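You operate a simulated robot arm through the tools that you are given. There is no shell and no other tool. Be economical: measure what you need, move in short steps, check, and stop when the job is done.

You run a simulated two-armed robot. Do the job below in one go: nothing can be reset, and whatever is moved stays where it is left.

TASK
On the top of the dispatch bench, fold the cloth in half.

It is judged by the outcome, as a careful person would: the job done as asked, and still so three seconds after it is handed in. It fails if anything else is knocked over, pushed out of place, dropped, spilled or broken. Flat cloth is picked up by pressing the open fingertips on it (5 to 10 N) and closing them slowly along it; thin cloth reads only 2 to 8 mm in the jaws.

THE ROBOT
Two 6-joint arms with two-finger parallel grippers on one trunk, on a base that drives. Base frame: it is fixed to the floor where the robot stands at the start and does not move with it; the origin is under the middle of the robot, x ahead of it, y to its left, z up; the surface under the hand at the start is at about z = 860. Units: mm, rad, N and s.
The left shoulder is at the start at [280, 185, 1030], the right one opposite. With the tool pointing down near the work surface each hand reaches from about 560 to 940 mm from the robot's upright axis, wherever it stands, measured 20 degrees to its own side. Places, roughly: top of the dispatch bench [700, -500, 900]. Payload 1.57 kg a hand.
The TCP of each hand is the grasp point between the finger pads, 30 mm short of the fingertips. In the tool frame z runs along the fingers and y along their closing line. The gripper opens to 80 mm. The fingers are 17 mm wide and 12 mm thick; the gripper's body (40 by 82 mm) begins 80 mm behind the TCP.
Orientation is told as [roll, pitch, yaw] about the base's x, y, z axes, in that order, counted from this pose: with the fingers straight down and closing along the base's y, the tool's x points along the base's -x, its y along +y and its z along -z.

THE INTERFACE
- The arms move only by the tool move_arm. It takes "left_steps", "right_steps" or both (then of equal length, played together; a hand with none holds still); each is a list of rows, each an object (a shift or turn left out is 0, a gripper value left out holds the last) with "delta_pos": the shift along the tool's x, y, z in mm, a list of three; "turn": the turn, a rotation vector about the tool's x, y, z in rad, a list of three; "hand": the opening, from 0 (shut) to 1 (fully open). In form: [{"delta_pos": [dx, dy, dz], "turn": [wx, wy, wz], "hand": hand}, ...]. A call has 1 to 12 rows; each row shifts and turns the commanded pose from where the row before left it, along the tool's axes as they then stand. Each row takes 0.2 s and may step no farther than 50 mm and 0.15 rad from the row before; otherwise, or with a gripper value out of range, the whole call is refused. Where a pose cannot be reached the arm comes as near as it can. A force on the tool above 40 N (or 10 N above the force at the start of the call, whichever is more), or a blocked arm, ends the call early, and 0.2 s more pass. The fingers move at their own pace (about 153 mm/s each) and stop on an object; they squeeze with about 42 N. The grip force told is the motor's: it shows also when the fingers shut on nothing. Time passes only in rows, and 0.2 s behind the last, so rows that do not move let the fingers close. It gives the time, the measured TCP pose, the force on the tool (base axes), the opening and the grip force at its end, in the units of the frame above (readings bear some noise), with the torque about the TCP (base axes, N m) and any sound that the robot's microphone picked up, and new pictures: "show" is both (left out), scene, wrist or none (wrist: the cameras of the hands that moved).
- Cameras (640 x 400 px; columns grow to the right, rows downward): "scene" is now at [244.2, 14.1, 1460.3]; the picture's right is [0.13, -0.99, 0.00], its down [-0.75, -0.10, -0.65] and it looks along [0.64, 0.09, -0.76] (base axes); focal length 282 px, centre (320, 200). "left" rides on the left gripper at [72, 7, -122] in its tool frame; the picture's right is [-0.09, 1.00, 0.00], its down [-0.84, -0.08, -0.54] and it looks along [-0.54, -0.05, 0.84] (tool axes); focal length 238 px, centre (320, 200). "right" rides on the right gripper at [72, -7, -122] in its tool frame; the picture's right is [0.09, 1.00, 0.00], its down [-0.84, 0.08, -0.54] and it looks along [-0.54, 0.05, 0.84] (tool axes); focal length 238 px, centre (320, 200). There is no depth. A picture from a camera that has moved, and an enlarged one, comes with that camera's place and axes in the base frame and with its lens. The place of the scene camera against the robot may be out by one fixed shift of up to 18 mm in any direction.
- move_column(by): slides the trunk up (or, below 0, down) by that many mm; the arms and the scene camera ride with it, the base frame stays. It gives what a move gives, with no picture.
- drive_base(legs): drives the robot by 1 to 6 legs, each [ahead, turn to the left] in mm and rad, along the robot's own axes; the way and the turn of a leg run together, so that a leg with both is an arc; at most 1500 mm and 3.142 rad a leg. The arms and the cameras ride along, it lands a little off, and it stops where it bumps. It gives what a move gives, and a new picture of the scene camera.
- aim_head(pan, tilt): turns the head with the scene camera to pan (to the left, within 1.501 rad either way) and tilt (down, from -0.506 to 1.204), counted from straight ahead of the robot. It gives what a move gives, and a new picture of the scene camera.
- inspect(camera, box): a new picture of the part [left, top, right, bottom] of that camera's present view, enlarged. The clock stands still meanwhile.
- job_done(): hands the job in; it is judged then, once.

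Go step by step. Nothing tells you exact positions but the pictures and the camera data: compare them with the known pose of the tool, close in by small moves and look again before you grip or let go. The budget is 120 turns and 260 pictures, counting those below and the enlarged ones. Unless the task says otherwise, let go and move clear before handing in, and close with one line.

The tools are called after ">>>" as name(argument=value, ...) on one line, values as JSON. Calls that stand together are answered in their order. move_arm: Moves the arms, as the interface text tells. Its arguments: {"type":"object","properties":{"left_steps":{"type":"array","items":{"type":"object","properties":{"delta_pos":{"type":"array","items":{"type":"number"}},"turn":{"type":"array","items":{"type":"number"}},"hand":{"type":"number"}}}},"right_steps":{"type":"array","items":{"type":"object","properties":{"delta_pos":{"type":"array","items":{"type":"number"}},"turn":{"type":"array","items":{"type":"number"}},"hand":{"type":"number"}}}},"show":{"type":"string","enum":["both","scene","wrist","none"]}},"required":[]} The other tools are called the same way: move_column (by) slides the trunk up or down; drive_base (legs) drives the base; aim_head (pan, tilt) turns the head that bears the scene camera; inspect (camera, box) takes an enlarged picture of a part of a camera's view; job_done () hands the job in.

At the start:

```text
time: 0.0
left_position: [591.6, 147.6, 1102.5]
left_tool_rot: [0.0, -0.001, 0.001]
left_ft_force: [0.2, -1.1, -0.4]
left_ft_torque: [0.02, -0.01, -0.01]
left_grip_width: 79.9
left_gripper_force: 0.1
right_position: [579.3, -238.6, 1102.8]
right_tool_rot: [0.002, 0.001, -0.001]
right_ft_force: [-0.2, -0.7, -0.2]
right_ft_torque: [0.02, 0.04, 0.02]
right_grip_width: 80.2
right_gripper_force: 0.1
trunk travel left (down, up): [-725.0, 265.0]
robot x, y, heading: [-1.0, -2.8, 0.003]
head pan, tilt: [0.134, 0.864]
```

scene: 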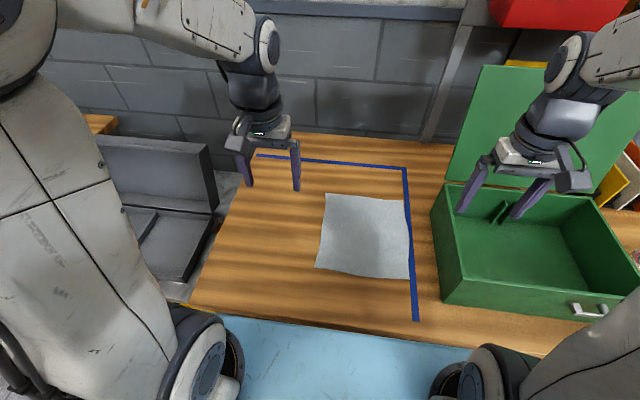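
right: 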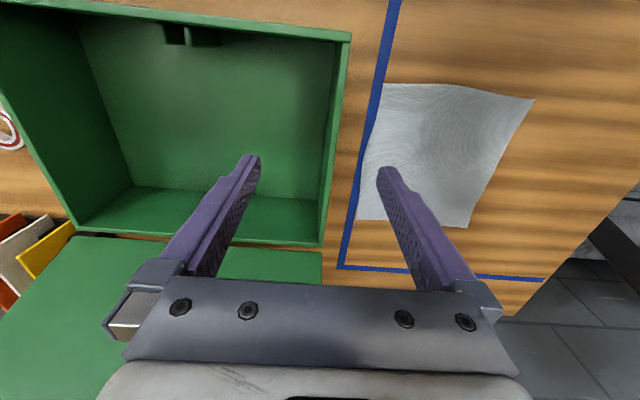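
left: 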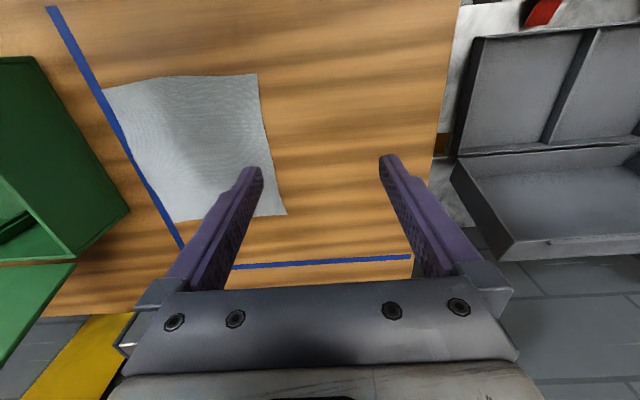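

The cloth lies on the bench at about x 543–776, y −155–67, just left of the green box. I'll back the base up a little for reach, then bring both hands over the far corners.

>>> drive_base(legs=[[-100, 0]])

>>> inspect(camera="scene", box=[240, 130, 480, 280])

```text
time: 1.1
left_position: [490.4, 149.6, 1101.3]
left_tool_rot: [0.002, 0.0, 0.003]
left_ft_force: [-0.1, -0.1, 0.2]
left_ft_torque: [0.02, 0.03, -0.01]
left_grip_width: 80.1
left_gripper_force: 0.0
right_position: [479.7, -237.1, 1101.8]
right_tool_rot: [-0.001, 0.001, 0.004]
right_ft_force: [0.0, -0.4, -0.5]
right_ft_torque: [0.0, 0.03, 0.02]
right_grip_width: 79.9
right_gripper_force: 0.0
trunk travel left (down, up): [-725.0, 265.0]
robot x, y, heading: [-103.4, -0.3, 0.003]
head pan, tilt: [0.134, 0.864]
camera scene: at [143.8, 14.7, 1460.2], right [0.14, -0.99, 0.0], down [-0.75, -0.1, -0.65], along [0.64, 0.09, -0.76], focal length 282 px, centre (320, 200)
```

scene: 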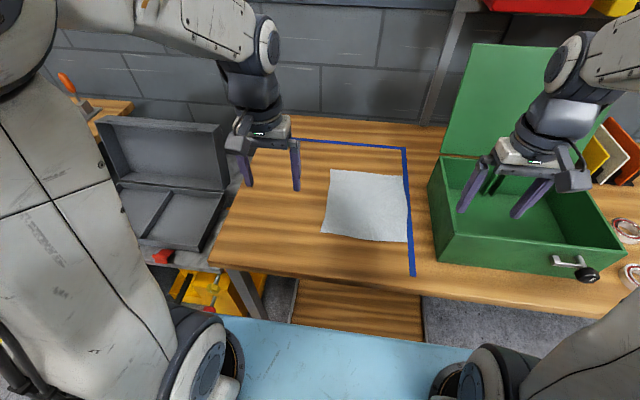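

```text
2.67 times, centred on (360, 205) of scene
camera zoom: at [143.8, 14.7, 1460.2], right [0.14, -0.99, 0.0], down [-0.75, -0.1, -0.65], along [0.64, 0.09, -0.76], focal length 753 px, centre (213, 187)
```

zoom: 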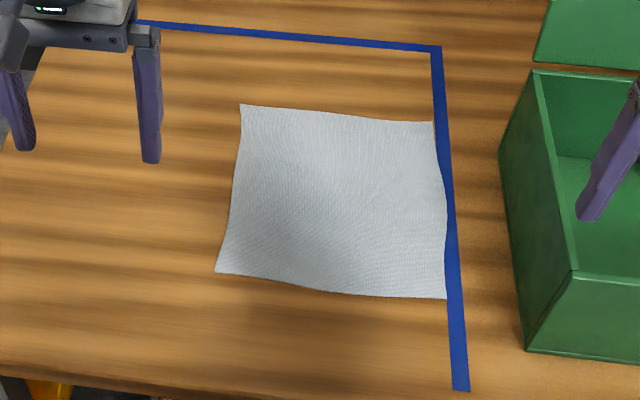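

The corners come out at about (781, 70), (781, −149), (546, 68) and (547, −149), and the box wall is at y≈−217 with its top at z≈972. I'll drive forward 40 mm, then bring the hands over the far corners while staying high.

>>> drive_base(legs=[[40, 0]])

>>> move_arm(left_steps=[{"delta_pos": [0, -35, 0]}, {"delta_pos": [0, -35, 0]}, {"delta_pos": [0, -34, 0]}, {"delta_pos": [-40, 0, 0]}, {"delta_pos": [-40, 0, 0]}, {"delta_pos": [-40, 0, 0]}, {"delta_pos": [-40, 0, 0]}, {"delta_pos": [-40, 0, 0]}, {"delta_pos": [-37, 0, 20]}, {"delta_pos": [0, 0, 40]}], right_steps=[{"delta_pos": [0, 38, 0]}, {"delta_pos": [0, 38, 0]}, {"delta_pos": [0, 36, 0]}, {"delta_pos": [-42, 0, 0]}, {"delta_pos": [-42, 0, 0]}, {"delta_pos": [-42, 0, 0]}, {"delta_pos": [-42, 0, 0]}, {"delta_pos": [-42, 0, 0]}, {"delta_pos": [-37, 0, 20]}, {"delta_pos": [0, 0, 40]}])

```text
time: 2.0
left_position: [530.1, 150.5, 1102.1]
left_tool_rot: [0.001, 0.0, 0.003]
left_ft_force: [-0.4, 0.3, -0.1]
left_ft_torque: [-0.01, -0.04, 0.01]
left_grip_width: 80.0
left_gripper_force: 0.0
right_position: [520.5, -237.4, 1102.9]
right_tool_rot: [0.0, 0.0, 0.003]
right_ft_force: [-0.6, -0.1, -0.4]
right_ft_torque: [-0.01, -0.04, 0.01]
right_grip_width: 80.1
right_gripper_force: 0.1
trunk travel left (down, up): [-725.0, 265.0]
robot x, y, heading: [-57.8, 2.7, 0.007]
head pan, tilt: [0.134, 0.864]
camera scene: at [183.6, 14.9, 1460.3], right [0.14, -0.99, 0.0], down [-0.75, -0.1, -0.65], along [0.64, 0.09, -0.76], focal length 282 px, centre (320, 200)
```

scene: 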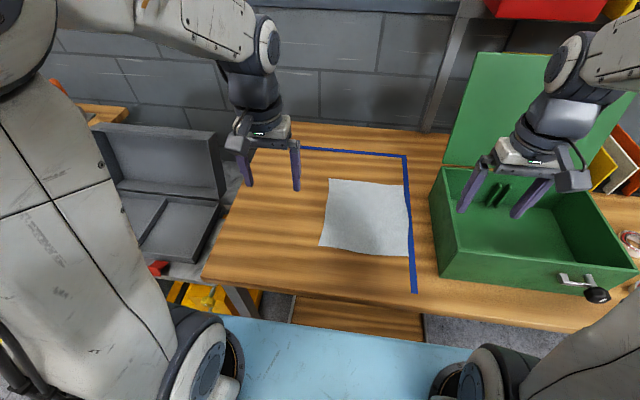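

```text
time: 4.2
left_position: [767.7, 48.8, 1041.9]
left_tool_rot: [-0.001, 0.002, 0.004]
left_ft_force: [-0.3, -0.1, -0.3]
left_ft_torque: [0.03, 0.01, 0.01]
left_grip_width: 79.9
left_gripper_force: 0.1
right_position: [764.6, -123.4, 1040.6]
right_tool_rot: [0.0, 0.0, 0.003]
right_ft_force: [0.4, 0.2, 0.2]
right_ft_torque: [0.02, -0.01, 0.0]
right_grip_width: 80.2
right_gripper_force: 0.0
trunk travel left (down, up): [-725.0, 265.0]
robot x, y, heading: [-63.6, -0.8, 0.003]
head pan, tilt: [0.134, 0.864]
camera scene: at [184.5, 14.9, 1460.2], right [0.14, -0.99, 0.0], down [-0.75, -0.1, -0.65], along [0.64, 0.09, -0.76], focal length 282 px, centre (320, 200)
camera right: at [691.5, -130.8, 1161.0], right [-0.1, 1.0, 0.0], down [0.84, 0.08, 0.54], along [0.54, 0.05, -0.84], focal length 238 px, centre (320, 200)
camera left: at [695.7, 54.2, 1164.0], right [0.09, 1.0, 0.0], down [0.84, -0.07, 0.54], along [0.54, -0.05, -0.84], focal length 238 px, centre (320, 200)
```

scene: 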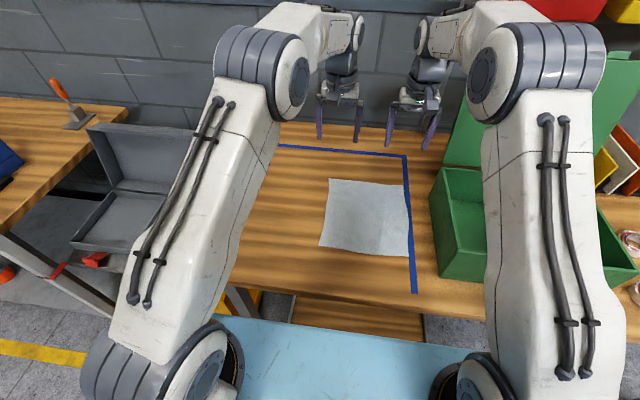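
right: 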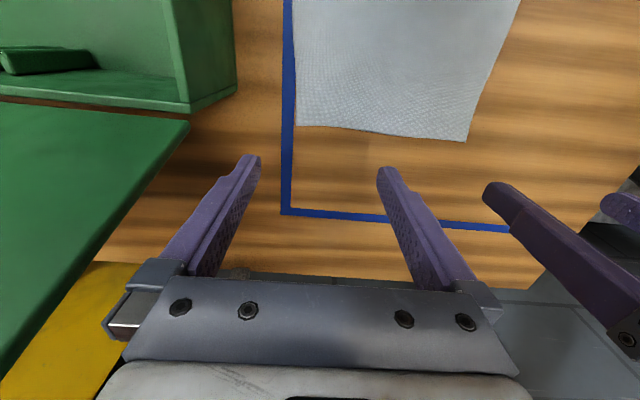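
left: 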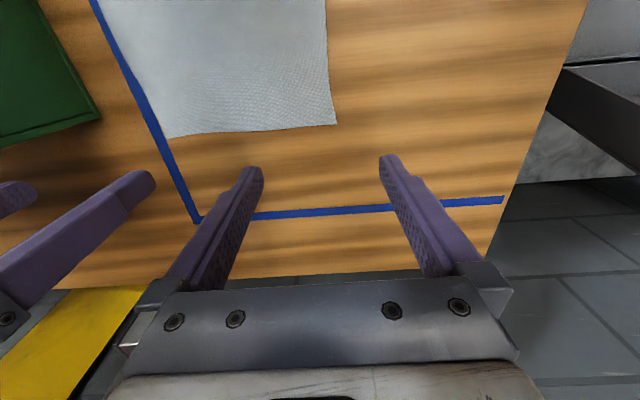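

The wrist cameras put the far edge at x≈777, with corners at y≈68 and −152 and the table at z≈862. I'll back up 30 mm for wrist room, half-close the fingers, and go down over the edge just inside each corner.

>>> drive_base(legs=[[-30, 0]])

>>> move_arm(left_steps=[{"delta_pos": [-20, -8, 0], "hand": 0.45}, {"delta_pos": [-16, -8, 20]}, {"delta_pos": [0, 0, 40]}, {"delta_pos": [0, 0, 40]}, {"delta_pos": [0, 0, 20]}], right_steps=[{"delta_pos": [-20, 2, 0], "hand": 0.45}, {"delta_pos": [-19, 2, 20]}, {"delta_pos": [0, 0, 40]}, {"delta_pos": [0, 0, 40]}, {"delta_pos": [0, 0, 20]}])

```text
time: 5.1
left_position: [738.2, 47.5, 1042.4]
left_tool_rot: [0.0, 0.001, 0.004]
left_ft_force: [0.1, -0.2, -0.2]
left_ft_torque: [-0.02, -0.01, -0.01]
left_grip_width: 80.0
left_gripper_force: 0.1
right_position: [735.5, -123.8, 1040.4]
right_tool_rot: [-0.001, -0.001, 0.004]
right_ft_force: [0.6, -0.1, -0.8]
right_ft_torque: [-0.03, 0.02, 0.0]
right_grip_width: 80.1
right_gripper_force: 0.0
trunk travel left (down, up): [-725.0, 265.0]
robot x, y, heading: [-90.1, 0.3, 0.001]
head pan, tilt: [0.134, 0.864]
camera scene: at [154.7, 14.7, 1460.2], right [0.14, -0.99, 0.0], down [-0.75, -0.1, -0.65], along [0.64, 0.09, -0.76], focal length 282 px, centre (320, 200)
```

scene: 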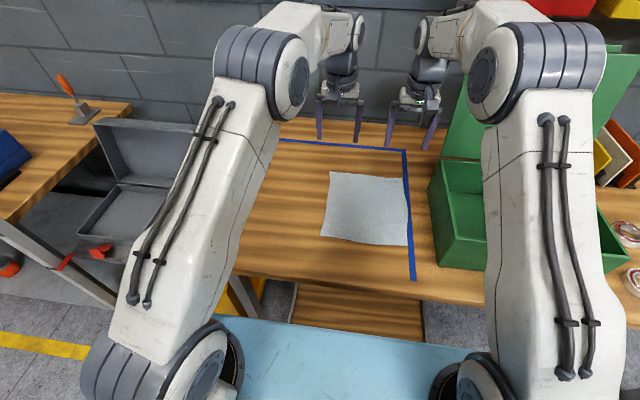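

```text
time: 6.3
left_position: [774.5, 34.1, 920.1]
left_tool_rot: [0.001, -0.001, 0.004]
left_ft_force: [-0.4, -0.9, 0.3]
left_ft_torque: [-0.01, 0.02, -0.03]
left_grip_width: 36.3
left_gripper_force: 0.0
right_position: [773.3, -119.9, 921.0]
right_tool_rot: [0.0, 0.0, 0.003]
right_ft_force: [0.2, -0.4, 1.2]
right_ft_torque: [-0.02, 0.02, 0.0]
right_grip_width: 36.1
right_gripper_force: 0.1
trunk travel left (down, up): [-725.0, 265.0]
robot x, y, heading: [-91.3, -1.8, 0.003]
head pan, tilt: [0.134, 0.864]
camera scene: at [154.3, 14.7, 1460.3], right [0.14, -0.99, 0.0], down [-0.75, -0.1, -0.65], along [0.64, 0.09, -0.76], focal length 282 px, centre (320, 200)
camera right: at [700.0, -126.9, 1041.0], right [-0.1, 1.0, 0.0], down [0.84, 0.08, 0.54], along [0.54, 0.05, -0.84], focal length 238 px, centre (320, 200)
camera left: at [701.1, 40.1, 1042.9], right [0.09, 1.0, 0.0], down [0.84, -0.07, 0.54], along [0.54, -0.05, -0.84], focal length 238 px, centre (320, 200)
```

scene: 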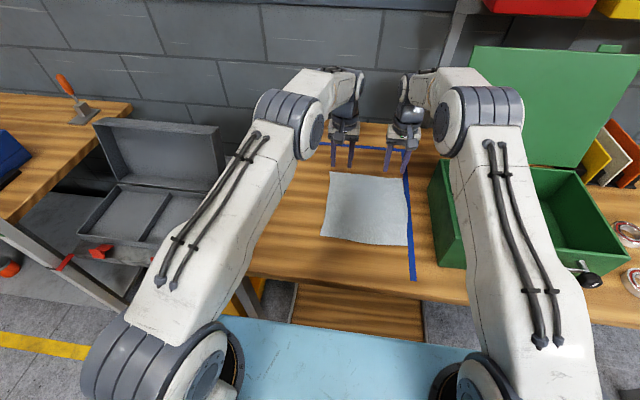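
right: 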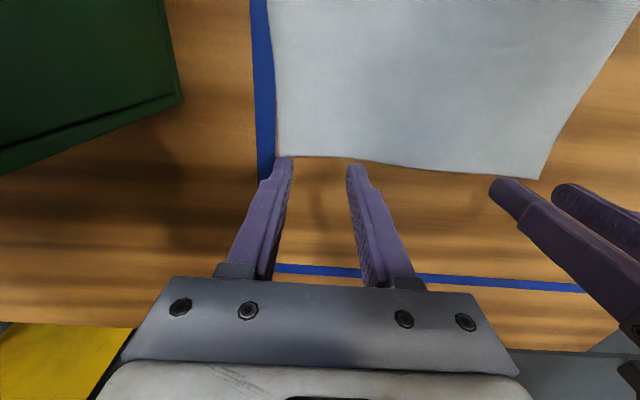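
left: 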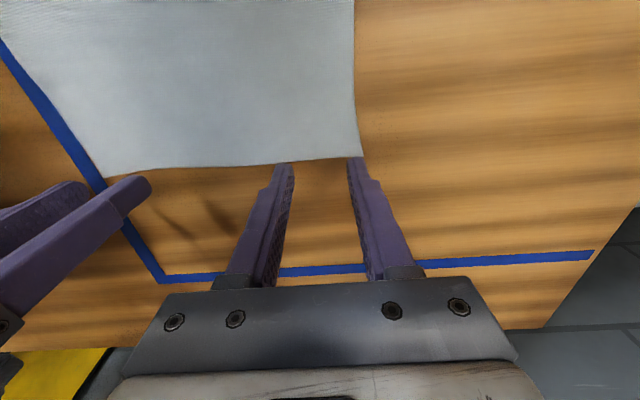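

The edge is at x≈778 and the tips are about 28 mm above the bench. I'll shift 4–5 mm toward the robot and lower slowly until they touch.

>>> move_arm(left_steps=[{"delta_pos": [4, 0, 12]}, {"delta_pos": [0, 0, 9]}, {"delta_pos": [0, 0, 3]}, {"delta_pos": [0, 0, 0]}], right_steps=[{"delta_pos": [5, 0, 12]}, {"delta_pos": [0, 0, 10]}, {"delta_pos": [0, 0, 3]}, {"delta_pos": [0, 0, 0]}], show="wrist")

```text
time: 7.3
left_position: [770.5, 31.9, 897.4]
left_tool_rot: [-0.001, 0.002, 0.004]
left_ft_force: [-0.1, -0.4, 0.3]
left_ft_torque: [0.0, 0.02, -0.02]
left_grip_width: 35.6
left_gripper_force: 0.1
right_position: [767.6, -118.8, 896.3]
right_tool_rot: [-0.001, -0.001, 0.003]
right_ft_force: [-0.1, -1.1, 0.6]
right_ft_torque: [0.01, 0.0, -0.02]
right_grip_width: 35.8
right_gripper_force: 0.0
trunk travel left (down, up): [-725.0, 265.0]
robot x, y, heading: [-90.9, 0.9, 0.007]
head pan, tilt: [0.134, 0.864]
camera right: at [695.4, -126.2, 1015.4], right [-0.1, 1.0, 0.0], down [0.84, 0.08, 0.54], along [0.54, 0.05, -0.84], focal length 238 px, centre (320, 200)
camera left: at [697.9, 37.9, 1020.1], right [0.09, 1.0, 0.0], down [0.84, -0.07, 0.54], along [0.54, -0.05, -0.84], focal length 238 px, centre (320, 200)
```

right: 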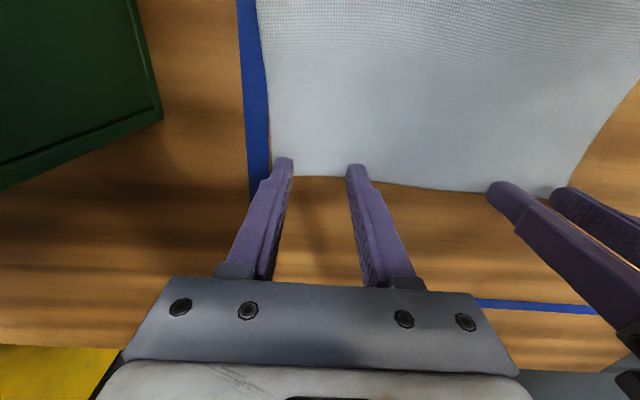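
left: 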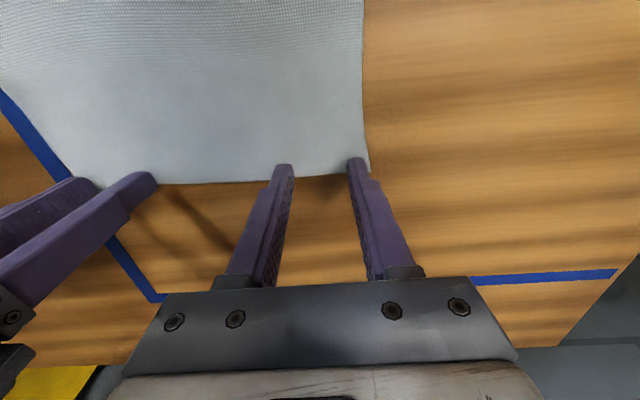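

The tips are just above the cloth edge. I'll lower in 1.5–2 mm steps until the force shows, and nudge the left hand 4 mm inward.

>>> move_arm(left_steps=[{"delta_pos": [0, -4, 2]}, {"delta_pos": [0, 0, 2]}, {"delta_pos": [0, 0, 0]}], right_steps=[{"delta_pos": [0, 0, 2]}, {"delta_pos": [0, 0, 2]}, {"delta_pos": [0, 0, 0]}], show="none")

>>> move_arm(left_steps=[{"delta_pos": [0, 0, 1.5]}, {"delta_pos": [0, 0, 0]}], right_steps=[{"delta_pos": [0, 0, 1.5]}, {"delta_pos": [0, 0, 0]}], show="wrist")

```text
time: 8.1
left_position: [768.1, 26.7, 895.4]
left_tool_rot: [0.001, 0.0, 0.004]
left_ft_force: [0.3, -1.1, 0.8]
left_ft_torque: [0.04, 0.02, -0.03]
left_grip_width: 36.0
left_gripper_force: 0.1
right_position: [767.7, -120.6, 892.3]
right_tool_rot: [0.001, 0.0, 0.004]
right_ft_force: [0.4, 0.3, 0.5]
right_ft_torque: [0.01, 0.04, 0.01]
right_grip_width: 36.0
right_gripper_force: 0.0
trunk travel left (down, up): [-725.0, 265.0]
robot x, y, heading: [-92.8, 1.3, 0.001]
head pan, tilt: [0.134, 0.864]
```

```text
time: 8.7
left_position: [769.1, 25.0, 893.4]
left_tool_rot: [-0.002, -0.001, 0.004]
left_ft_force: [-0.3, -0.2, 0.8]
left_ft_torque: [0.0, 0.04, 0.0]
left_grip_width: 36.1
left_gripper_force: 0.0
right_position: [767.4, -119.4, 890.4]
right_tool_rot: [0.0, -0.002, 0.003]
right_ft_force: [0.0, 0.3, 2.4]
right_ft_torque: [0.04, 0.03, -0.01]
right_grip_width: 36.1
right_gripper_force: 0.0
trunk travel left (down, up): [-725.0, 265.0]
robot x, y, heading: [-90.1, -0.8, 0.002]
head pan, tilt: [0.134, 0.864]
camera right: at [695.0, -126.8, 1011.5], right [-0.1, 1.0, 0.0], down [0.84, 0.08, 0.54], along [0.54, 0.05, -0.84], focal length 238 px, centre (320, 200)
camera left: at [697.3, 33.1, 1015.0], right [0.09, 1.0, 0.0], down [0.84, -0.07, 0.54], along [0.54, -0.05, -0.84], focal length 238 px, centre (320, 200)
```

right: 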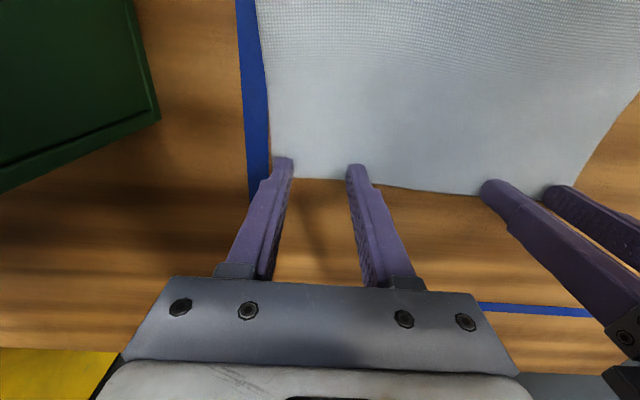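
left: 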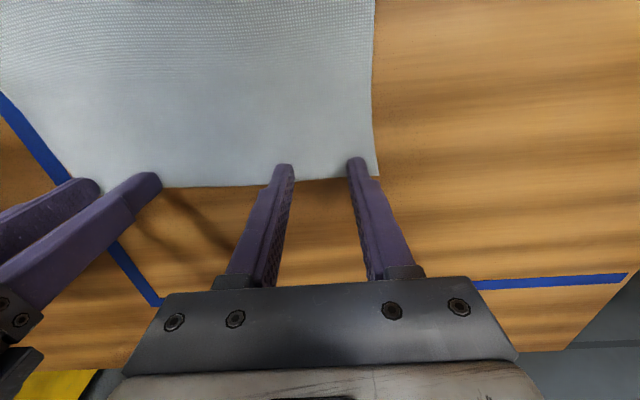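

The right hand is just touching (2.4 N at z≈890.4) and the left is about 3 mm higher. I'll press both to about 7 N.

>>> move_arm(left_steps=[{"delta_pos": [0, 0, 2]}, {"delta_pos": [0, 0, 1.5]}, {"delta_pos": [0, 0, 0]}], right_steps=[{"delta_pos": [0, 0, 0.7]}, {"delta_pos": [0, 0, 0.5]}, {"delta_pos": [0, 0, 0]}], show="none")

```text
time: 9.5
left_position: [769.8, 27.2, 891.7]
left_tool_rot: [-0.001, -0.001, 0.003]
left_ft_force: [0.0, 0.4, 1.0]
left_ft_torque: [0.03, 0.0, 0.01]
left_grip_width: 36.1
left_gripper_force: 0.1
right_position: [769.4, -119.4, 891.0]
right_tool_rot: [0.0, -0.004, 0.003]
right_ft_force: [-2.5, -0.8, 15.1]
right_ft_torque: [-0.04, 0.05, -0.01]
right_grip_width: 35.9
right_gripper_force: 0.1
trunk travel left (down, up): [-725.0, 265.0]
robot x, y, heading: [-90.3, 1.2, 0.007]
head pan, tilt: [0.134, 0.864]
```

The contact is stiff, about 10 N per mm. I'll ease the right hand up 0.6 mm and lower the left a little more.

>>> move_arm(left_steps=[{"delta_pos": [0, 0, 0.7]}, {"delta_pos": [0, 0, 0]}], right_steps=[{"delta_pos": [0, 0, -0.6]}, {"delta_pos": [0, 0, 0]}], show="none")

```text
time: 10.1
left_position: [770.0, 26.5, 891.2]
left_tool_rot: [-0.001, -0.001, 0.004]
left_ft_force: [-1.2, 0.2, 7.7]
left_ft_torque: [0.09, 0.05, 0.0]
left_grip_width: 36.1
left_gripper_force: 0.1
right_position: [769.0, -120.0, 890.6]
right_tool_rot: [-0.001, -0.001, 0.003]
right_ft_force: [-1.3, -1.4, 13.0]
right_ft_torque: [-0.03, 0.04, 0.0]
right_grip_width: 36.0
right_gripper_force: 0.2
trunk travel left (down, up): [-725.0, 265.0]
robot x, y, heading: [-89.2, -0.5, 0.007]
head pan, tilt: [0.134, 0.864]
```

The left presses at 7.7 N and the right at 13 N. I'll ease the right slightly and close both slowly.

>>> move_arm(left_steps=[{"hand": 0.45}, {"hand": 0.4}, {"hand": 0.35}, {"hand": 0.3}, {"hand": 0.25}, {"hand": 0.2}, {"hand": 0.15}, {"hand": 0.1}, {"hand": 0.05}, {"hand": 0.0}, {"hand": 0.0}, {"hand": 0.0}], right_steps=[{"delta_pos": [0, 0, -0.6], "hand": 0.45}, {"hand": 0.4}, {"hand": 0.35}, {"hand": 0.3}, {"hand": 0.25}, {"hand": 0.2}, {"hand": 0.15}, {"hand": 0.1}, {"hand": 0.05}, {"hand": 0.0}, {"hand": 0.0}, {"hand": 0.0}], show="both")

```text
time: 12.7
left_position: [769.2, 26.4, 891.5]
left_tool_rot: [-0.001, -0.001, 0.005]
left_ft_force: [0.8, -16.3, 17.7]
left_ft_torque: [-0.44, 0.01, 0.05]
left_grip_width: 2.0
left_gripper_force: 23.7
right_position: [768.3, -118.3, 891.1]
right_tool_rot: [0.001, -0.001, 0.006]
right_ft_force: [-0.3, 14.2, 3.5]
right_ft_torque: [0.38, -0.01, 0.01]
right_grip_width: 1.7
right_gripper_force: 23.5
trunk travel left (down, up): [-725.0, 265.0]
robot x, y, heading: [-86.7, 0.8, 0.004]
head pan, tilt: [0.134, 0.864]
camera scene: at [153.3, 14.6, 1460.5], right [0.14, -0.99, 0.0], down [-0.75, -0.1, -0.65], along [0.64, 0.09, -0.76], focal length 282 px, centre (320, 200)
camera right: at [694.5, -126.2, 1011.5], right [-0.1, 1.0, 0.0], down [0.84, 0.08, 0.54], along [0.54, 0.05, -0.84], focal length 238 px, centre (320, 200)
camera left: at [697.1, 32.4, 1012.4], right [0.09, 1.0, 0.0], down [0.84, -0.07, 0.54], along [0.54, -0.05, -0.84], focal length 238 px, centre (320, 200)
```

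scene: 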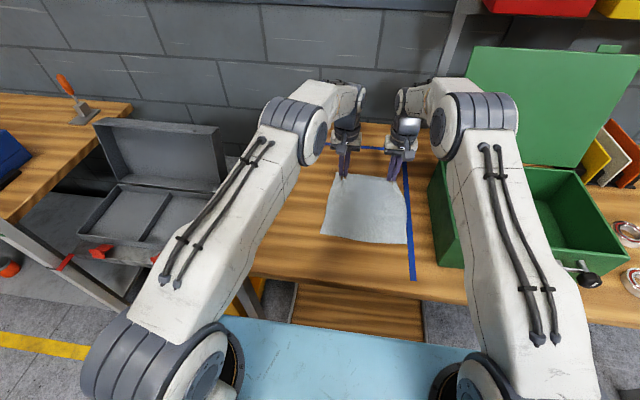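
right: 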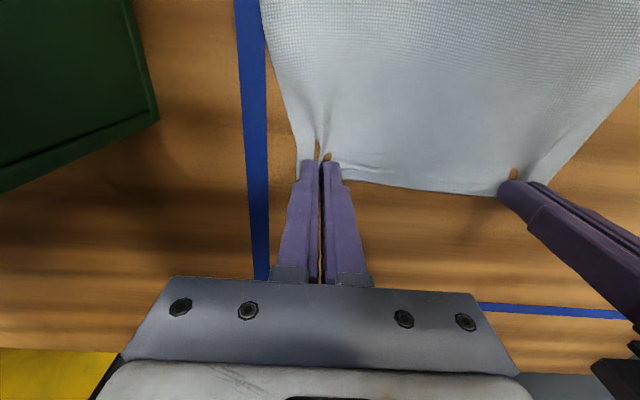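
left: 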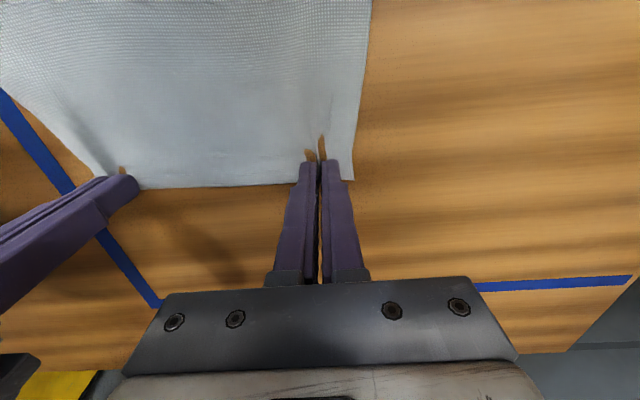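

Both jaws hold cloth at about 2 mm, and the cloth is gathered between the fingers. I'll lift 40 mm with a slight move inward to check the grip.

>>> move_arm(left_steps=[{"delta_pos": [0, 0, -10]}, {"delta_pos": [5, 0, -15]}, {"delta_pos": [5, 0, -15]}, {}], right_steps=[{"delta_pos": [0, 0, -10]}, {"delta_pos": [5, 0, -15]}, {"delta_pos": [5, 0, -15]}, {}], show="both")

```text
time: 13.7
left_position: [760.1, 26.3, 931.2]
left_tool_rot: [-0.001, 0.001, 0.002]
left_ft_force: [0.6, -17.7, 0.3]
left_ft_torque: [-0.53, -0.01, 0.08]
left_grip_width: 2.2
left_gripper_force: 23.2
right_position: [758.5, -120.0, 931.7]
right_tool_rot: [0.002, 0.0, 0.005]
right_ft_force: [-0.3, 18.4, 0.0]
right_ft_torque: [0.56, 0.01, 0.03]
right_grip_width: 2.0
right_gripper_force: 23.7
trunk travel left (down, up): [-725.0, 265.0]
robot x, y, heading: [-90.3, -2.2, 0.007]
head pan, tilt: [0.134, 0.864]
camera scene: at [154.1, 14.7, 1460.3], right [0.14, -0.99, 0.0], down [-0.75, -0.1, -0.65], along [0.64, 0.09, -0.76], focal length 282 px, centre (320, 200)
camera right: at [685.7, -127.7, 1051.7], right [-0.1, 1.0, 0.0], down [0.84, 0.08, 0.54], along [0.54, 0.05, -0.84], focal length 238 px, centre (320, 200)
camera left: at [687.9, 32.6, 1051.6], right [0.09, 1.0, 0.0], down [0.84, -0.07, 0.54], along [0.54, -0.05, -0.84], focal length 238 px, centre (320, 200)
```

scene: 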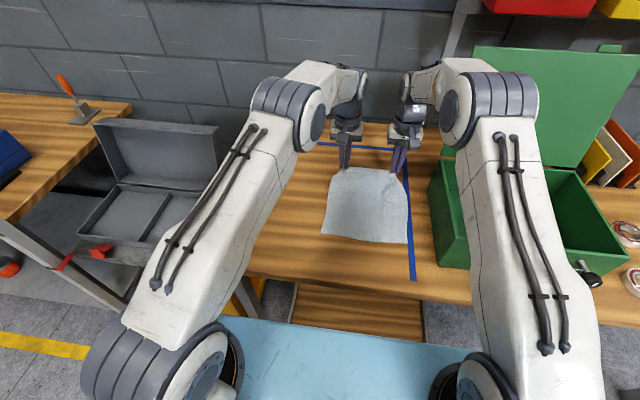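
right: 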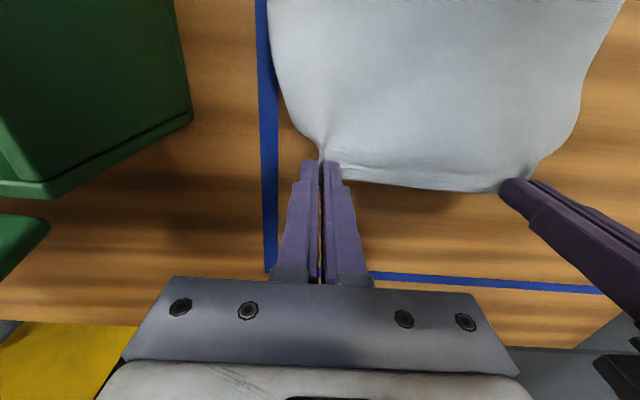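
left: 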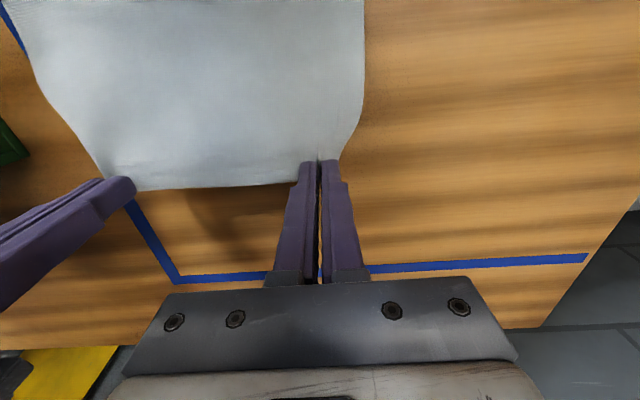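

Both corners came up with the hands, though about 18 N of tension runs between them. I'll bring the hands a few mm together to relieve it.

>>> move_arm(left_steps=[{"delta_pos": [0, -3, -5]}, {"delta_pos": [0, -2, 0]}], right_steps=[{"delta_pos": [0, 3, -5]}, {"delta_pos": [0, 2, 0]}], show="none")

```text
time: 14.3
left_position: [759.2, 23.0, 933.9]
left_tool_rot: [0.001, 0.001, 0.005]
left_ft_force: [0.7, -3.8, 0.7]
left_ft_torque: [-0.13, -0.02, 0.03]
left_grip_width: 1.9
left_gripper_force: 23.8
right_position: [757.8, -117.6, 936.1]
right_tool_rot: [-0.002, 0.0, 0.004]
right_ft_force: [1.0, 4.7, 0.3]
right_ft_torque: [0.14, 0.02, -0.02]
right_grip_width: 1.7
right_gripper_force: 23.3
trunk travel left (down, up): [-725.0, 265.0]
robot x, y, heading: [-89.3, 2.6, 0.007]
head pan, tilt: [0.134, 0.864]
```

The tension has dropped to about 4 N. Next I'll carry the edge up and over the fold line along an arc, then tilt the hands 0.5 rad.

>>> move_arm(left_steps=[{"delta_pos": [20, 0, -30]}, {"delta_pos": [20, 0, -15]}, {"delta_pos": [28, 0, -8]}, {"delta_pos": [28, 0, -4]}, {"delta_pos": [30, 0, 5]}, {"turn": [0, -0.125, 0]}, {"turn": [0, -0.125, 0]}, {"turn": [0, -0.125, 0]}, {"turn": [0, -0.125, 0]}], right_steps=[{"delta_pos": [20, 0, -30]}, {"delta_pos": [20, 0, -15]}, {"delta_pos": [28, 0, -8]}, {"delta_pos": [28, 0, -4]}, {"delta_pos": [30, 0, 5]}, {"turn": [0, -0.125, 0]}, {"turn": [0, -0.125, 0]}, {"turn": [0, -0.125, 0]}, {"turn": [0, -0.125, 0]}], show="both")

```text
time: 16.3
left_position: [633.1, 22.9, 987.0]
left_tool_rot: [-0.003, -0.5, 0.003]
left_ft_force: [-0.2, -2.7, -0.1]
left_ft_torque: [-0.07, 0.0, 0.0]
left_grip_width: 1.9
left_gripper_force: 23.2
right_position: [633.3, -116.9, 988.2]
right_tool_rot: [-0.01, -0.466, 0.003]
right_ft_force: [0.0, 2.4, 0.0]
right_ft_torque: [0.05, 0.0, 0.03]
right_grip_width: 1.5
right_gripper_force: 23.4
trunk travel left (down, up): [-725.0, 265.0]
robot x, y, heading: [-88.7, -1.6, 0.001]
head pan, tilt: [0.134, 0.864]
camera scene: at [154.4, 14.7, 1460.3], right [0.14, -0.99, 0.0], down [-0.75, -0.1, -0.65], along [0.64, 0.09, -0.76], focal length 282 px, centre (320, 200)
camera right: at [512.8, -123.8, 1062.9], right [-0.08, 1.0, -0.05], down [0.5, 0.08, 0.86], along [0.86, 0.05, -0.51], focal length 238 px, centre (320, 200)
camera left: at [511.8, 28.3, 1058.7], right [0.08, 1.0, 0.04], down [0.47, -0.07, 0.88], along [0.88, -0.05, -0.48], focal length 238 px, centre (320, 200)
```

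scene: 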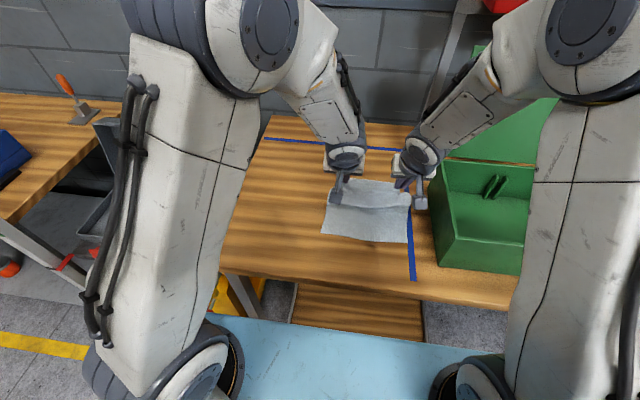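
right: 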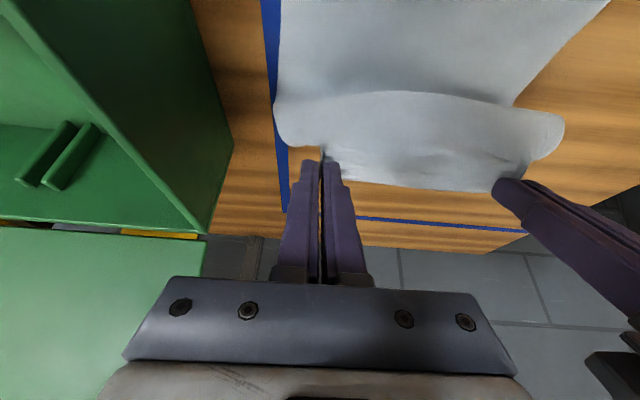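
left: 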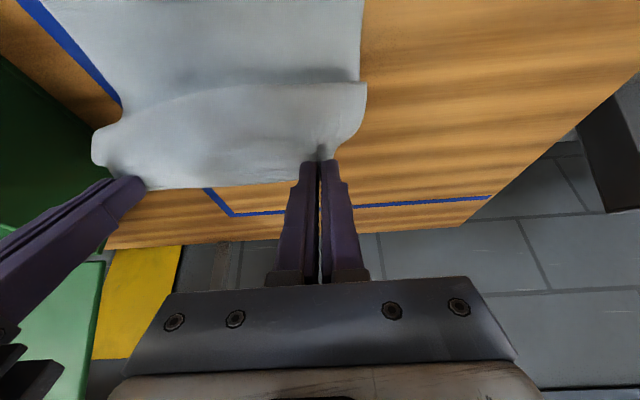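

The cloth has folded over well, with both hands at x≈633. I'll carry the edge down and toward the near edge along the rest of the arc.

>>> move_arm(left_steps=[{"delta_pos": [33.5, 0, -0.9]}, {"delta_pos": [31.5, 0, 5.9]}, {"delta_pos": [30.8, 0, 15.3]}, {"delta_pos": [20, 0, 12]}, {}], right_steps=[{"delta_pos": [33.5, 0, -0.9]}, {"delta_pos": [31.5, 0, 5.9]}, {"delta_pos": [30.8, 0, 15.3]}, {"delta_pos": [20, 0, 12]}, {}], show="both")

```text
time: 17.5
left_position: [547.9, 21.3, 901.5]
left_tool_rot: [0.0, -0.502, 0.003]
left_ft_force: [2.5, -15.6, 2.1]
left_ft_torque: [-0.44, -0.08, -0.18]
left_grip_width: 2.2
left_gripper_force: 23.1
right_position: [572.7, -122.0, 917.2]
right_tool_rot: [-0.005, -0.497, 0.005]
right_ft_force: [-3.1, 15.6, -2.2]
right_ft_torque: [0.45, 0.12, 0.19]
right_grip_width: 1.8
right_gripper_force: 23.5
right hand out of reach, approached as far as the arm can: row 1, 2
trunk travel left (down, up): [-725.0, 265.0]
robot x, y, heading: [-88.4, 2.7, 0.005]
head pan, tilt: [0.134, 0.864]
camera scene: at [154.4, 14.6, 1460.3], right [0.14, -0.99, 0.0], down [-0.75, -0.1, -0.65], along [0.64, 0.09, -0.76], focal length 282 px, centre (320, 200)
camera right: at [449.4, -129.6, 988.6], right [-0.08, 1.0, -0.05], down [0.48, 0.08, 0.88], along [0.88, 0.05, -0.48], focal length 238 px, centre (320, 200)
camera left: at [425.3, 28.2, 974.0], right [0.08, 1.0, 0.04], down [0.47, -0.08, 0.88], along [0.88, -0.05, -0.48], focal length 238 px, centre (320, 200)
```

scene: 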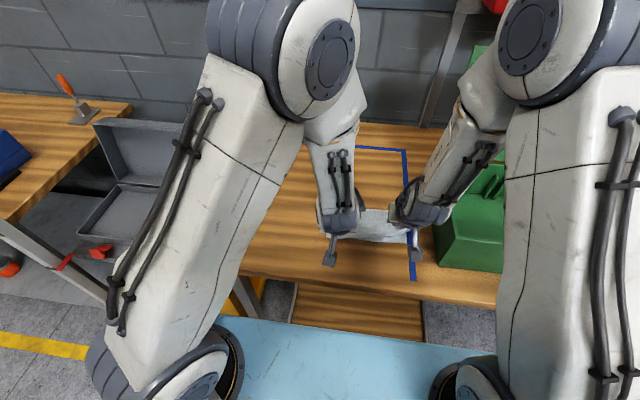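
right: 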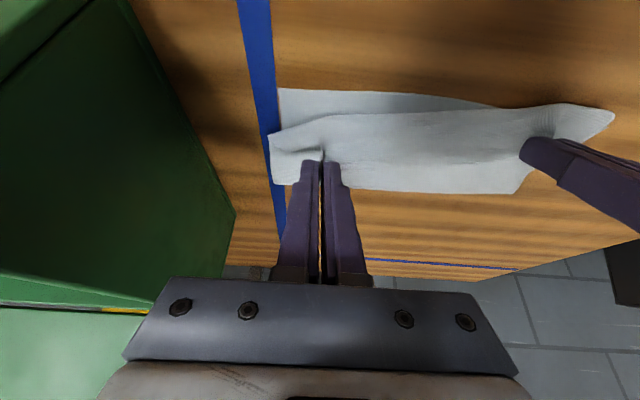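
left: 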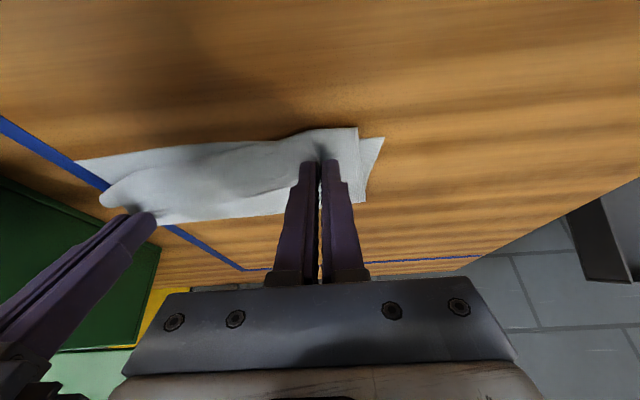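

The left hand has reached its place, but the right stopped short at (573, 917). I'll move the right hand alone through the remaining distance in small steps.

>>> move_arm(right_steps=[{"delta_pos": [10, 2, 1]}, {"delta_pos": [10, 2, 1]}, {"delta_pos": [9, 0, 0]}, {}], show="both")

```text
time: 18.5
left_position: [546.4, 22.6, 901.9]
left_tool_rot: [0.0, -0.499, 0.002]
left_ft_force: [0.4, -1.1, -0.3]
left_ft_torque: [-0.01, 0.0, -0.01]
left_grip_width: 1.8
left_gripper_force: 23.1
right_position: [554.1, -111.9, 916.7]
right_tool_rot: [-0.012, -0.498, 0.006]
right_ft_force: [0.1, 0.2, 0.7]
right_ft_torque: [0.01, 0.02, 0.0]
right_grip_width: 1.6
right_gripper_force: 23.5
right hand out of reach, approached as far as the arm can: row 1, 2, 3
trunk travel left (down, up): [-725.0, 265.0]
robot x, y, heading: [-91.3, 2.6, 0.0]
head pan, tilt: [0.134, 0.864]
camera scene: at [154.3, 14.7, 1460.3], right [0.14, -0.99, 0.0], down [-0.75, -0.1, -0.65], along [0.64, 0.09, -0.76], focal length 282 px, centre (320, 200)
camera right: at [432.1, -117.8, 987.7], right [-0.08, 1.0, -0.05], down [0.48, 0.09, 0.87], along [0.87, 0.05, -0.48], focal length 238 px, centre (320, 200)
```

scene: 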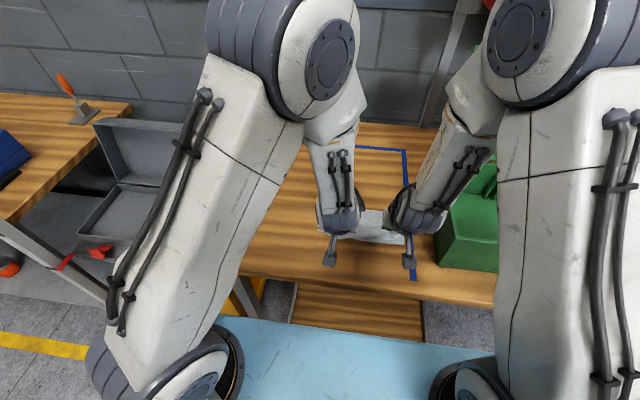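
right: 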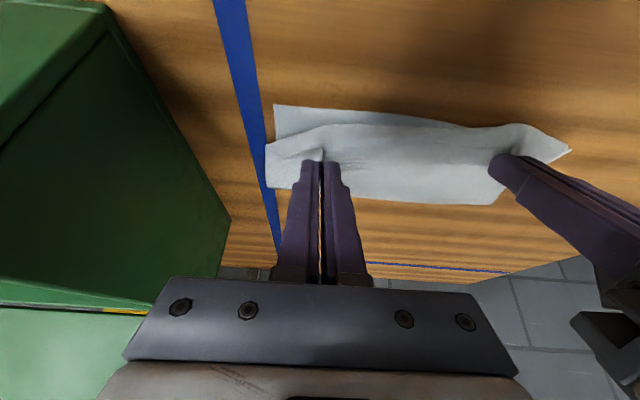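

The right wrist seems to be near a joint limit at this tilt. I'll reduce its tilt by 0.2 rad and then lower it to place.

>>> move_arm(right_steps=[{"turn": [0, 0.1, 0]}, {"turn": [0, 0.1, 0]}, {"delta_pos": [6, -2, 6]}, {"delta_pos": [5, -2, 5]}, {}], show="wrist")

```text
time: 19.7
left_position: [547.2, 22.3, 902.1]
left_tool_rot: [-0.002, -0.498, 0.004]
left_ft_force: [0.2, -0.4, 0.1]
left_ft_torque: [-0.02, 0.01, 0.03]
left_grip_width: 1.7
left_gripper_force: 23.2
right_position: [547.5, -115.0, 902.8]
right_tool_rot: [0.0, -0.3, 0.004]
right_ft_force: [0.0, -0.1, 0.5]
right_ft_torque: [0.01, -0.01, 0.01]
right_grip_width: 1.5
right_gripper_force: 23.1
trunk travel left (down, up): [-725.0, 265.0]
robot x, y, heading: [-88.8, -1.9, -0.002]
head pan, tilt: [0.134, 0.864]
camera right: at [441.9, -122.6, 995.7], right [-0.09, 1.0, -0.03], down [0.64, 0.08, 0.76], along [0.76, 0.05, -0.64], focal length 238 px, centre (320, 200)
```

right: 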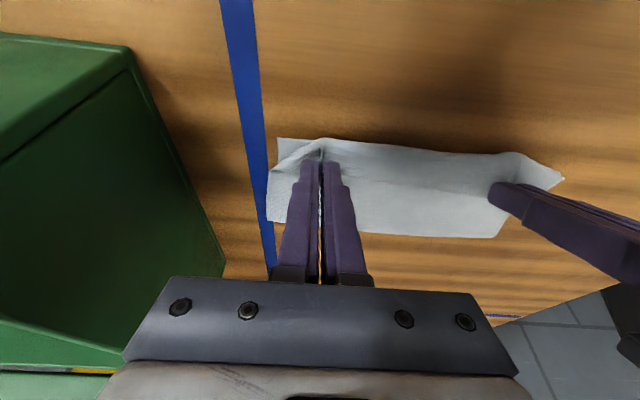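

Both hands are now at the near edge with the tips about 12 mm above the bench. I'll look closely at how the edges line up.

>>> inspect(camera="right", box=[230, 100, 590, 280])

>>> inspect(camera="left", box=[60, 80, 420, 260])

```text
1.78 times, centred on (410, 190) of right
camera zoom: at [441.9, -122.6, 995.7], right [-0.09, 1.0, -0.03], down [0.64, 0.08, 0.76], along [0.76, 0.05, -0.64], focal length 424 px, centre (160, 218)
```

zoom: 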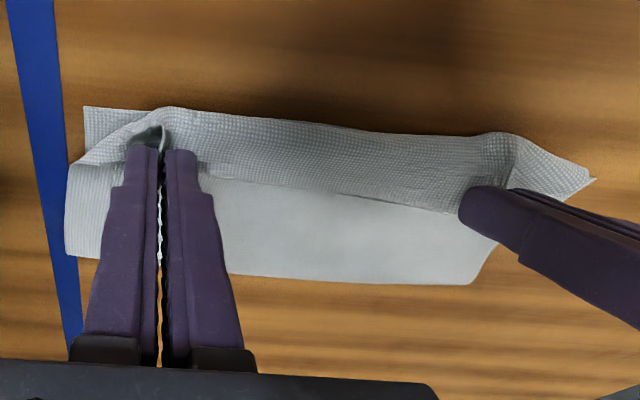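

```text
1.78 times, centred on (240, 170) of left
camera zoom: at [425.1, 28.1, 974.3], right [0.08, 1.0, 0.04], down [0.47, -0.08, 0.88], along [0.88, -0.05, -0.48], focal length 424 px, centre (462, 253)
```

zoom: 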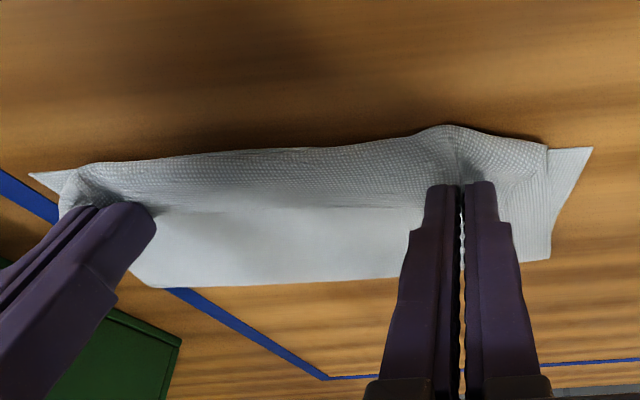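

The fold took, but the gripped edge strip (about 20–30 mm) is turned back on top because the grip keeps facing the same way. I'll pull the edge a little past the near edge and open there, so the strip can unroll and be regripped the right way round.

>>> move_arm(left_steps=[{"delta_pos": [7.5, 0, -16.6]}, {"delta_pos": [7.5, 0, -16.6]}, {}], right_steps=[{"delta_pos": [8.2, 0, -14]}, {"delta_pos": [8.2, 0, -14]}, {}], show="wrist")

```text
time: 20.5
left_position: [516.6, 21.6, 924.7]
left_tool_rot: [0.0, -0.499, 0.004]
left_ft_force: [-0.6, 0.4, 0.7]
left_ft_torque: [0.0, -0.01, -0.01]
left_grip_width: 1.7
left_gripper_force: 23.1
right_position: [523.5, -114.2, 923.9]
right_tool_rot: [0.001, -0.3, 0.003]
right_ft_force: [-0.7, 0.4, -0.3]
right_ft_torque: [0.01, 0.01, 0.02]
right_grip_width: 1.7
right_gripper_force: 23.8
trunk travel left (down, up): [-725.0, 265.0]
robot x, y, heading: [-90.7, 2.9, 0.003]
head pan, tilt: [0.134, 0.864]
camera right: at [417.6, -123.0, 1018.0], right [-0.09, 1.0, -0.03], down [0.64, 0.08, 0.76], along [0.76, 0.05, -0.64], focal length 238 px, centre (320, 200)
camera left: at [395.0, 27.8, 997.1], right [0.08, 1.0, 0.04], down [0.47, -0.08, 0.88], along [0.88, -0.05, -0.48], focal length 238 px, centre (320, 200)
```

right: 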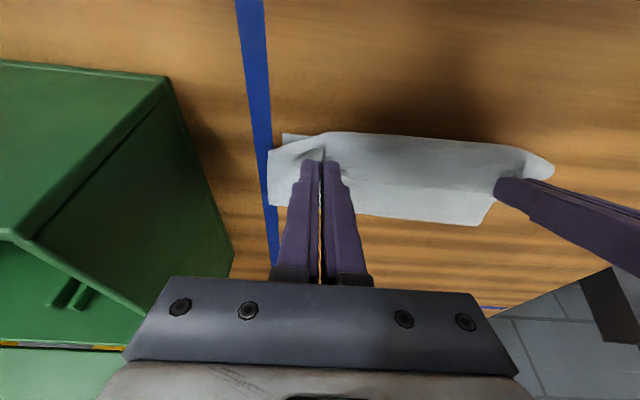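
left: 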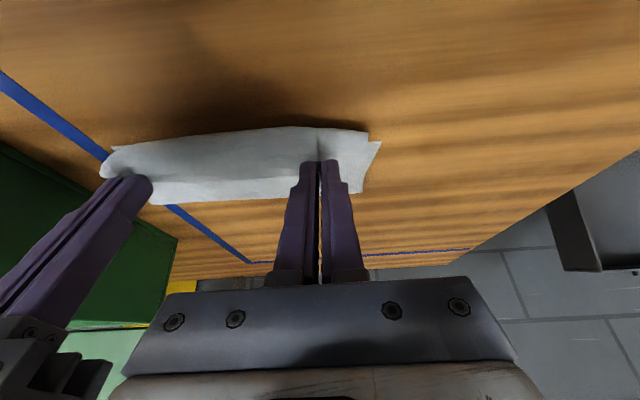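

The cloth is held slightly up and past the near edge. I'll open part way here and watch how the strip settles.

>>> move_arm(left_steps=[{"hand": 0.4}, {}, {"delta_pos": [0, 0, -30]}, {"delta_pos": [0, 0, -40]}, {}, {}], right_steps=[{"hand": 0.4}, {}, {"delta_pos": [0, 0, -30]}, {"delta_pos": [0, 0, -40]}, {}, {}], show="both")

```text
time: 21.9
left_position: [483.7, 21.7, 984.4]
left_tool_rot: [-0.001, -0.498, 0.002]
left_ft_force: [0.5, -0.6, 0.5]
left_ft_torque: [-0.02, 0.0, -0.03]
left_grip_width: 32.0
left_gripper_force: 0.1
right_position: [506.1, -116.3, 984.0]
right_tool_rot: [0.0, -0.3, 0.004]
right_ft_force: [-1.3, 0.3, -0.3]
right_ft_torque: [0.01, -0.02, -0.01]
right_grip_width: 31.8
right_gripper_force: 0.1
right hand out of reach, approached as far as the arm can: row 3
trunk travel left (down, up): [-725.0, 265.0]
robot x, y, heading: [-90.3, 1.7, 0.003]
head pan, tilt: [0.134, 0.864]
camera scene: at [154.1, 14.7, 1460.3], right [0.14, -0.99, 0.0], down [-0.75, -0.1, -0.65], along [0.64, 0.09, -0.76], focal length 282 px, centre (320, 200)
camera right: at [399.8, -124.0, 1076.8], right [-0.09, 1.0, -0.03], down [0.64, 0.08, 0.77], along [0.76, 0.05, -0.64], focal length 238 px, centre (320, 200)
camera left: at [361.6, 28.2, 1057.5], right [0.08, 1.0, 0.04], down [0.47, -0.08, 0.88], along [0.88, -0.05, -0.48], focal length 238 px, centre (320, 200)
```

scene: 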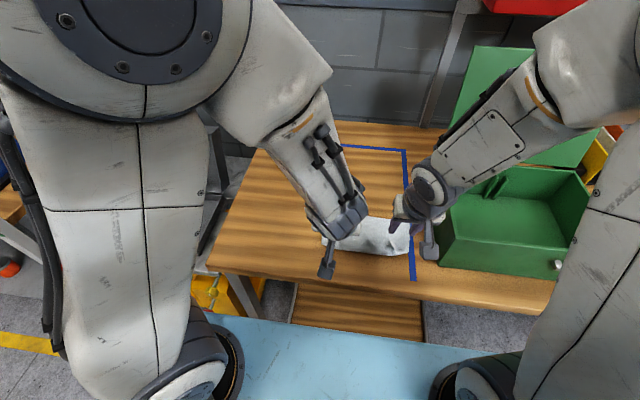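
right: 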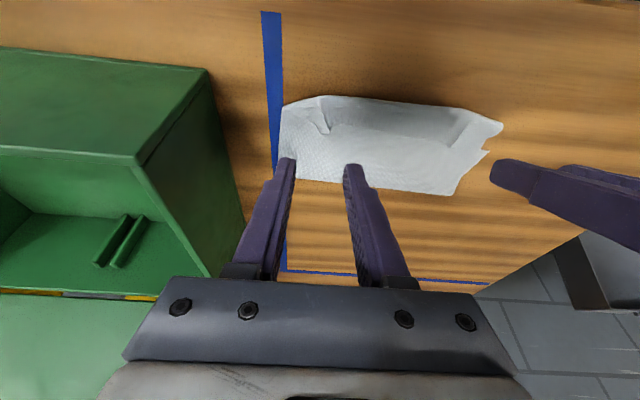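
left: 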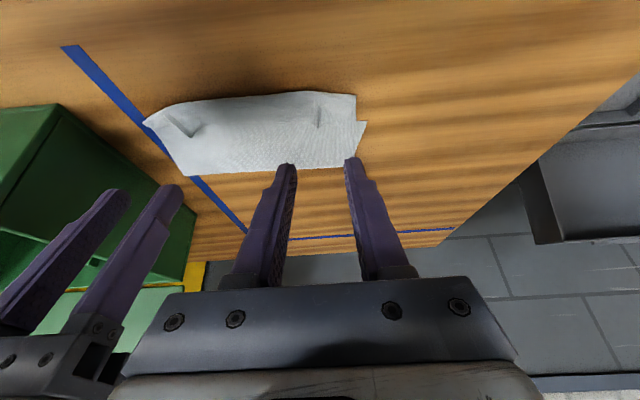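

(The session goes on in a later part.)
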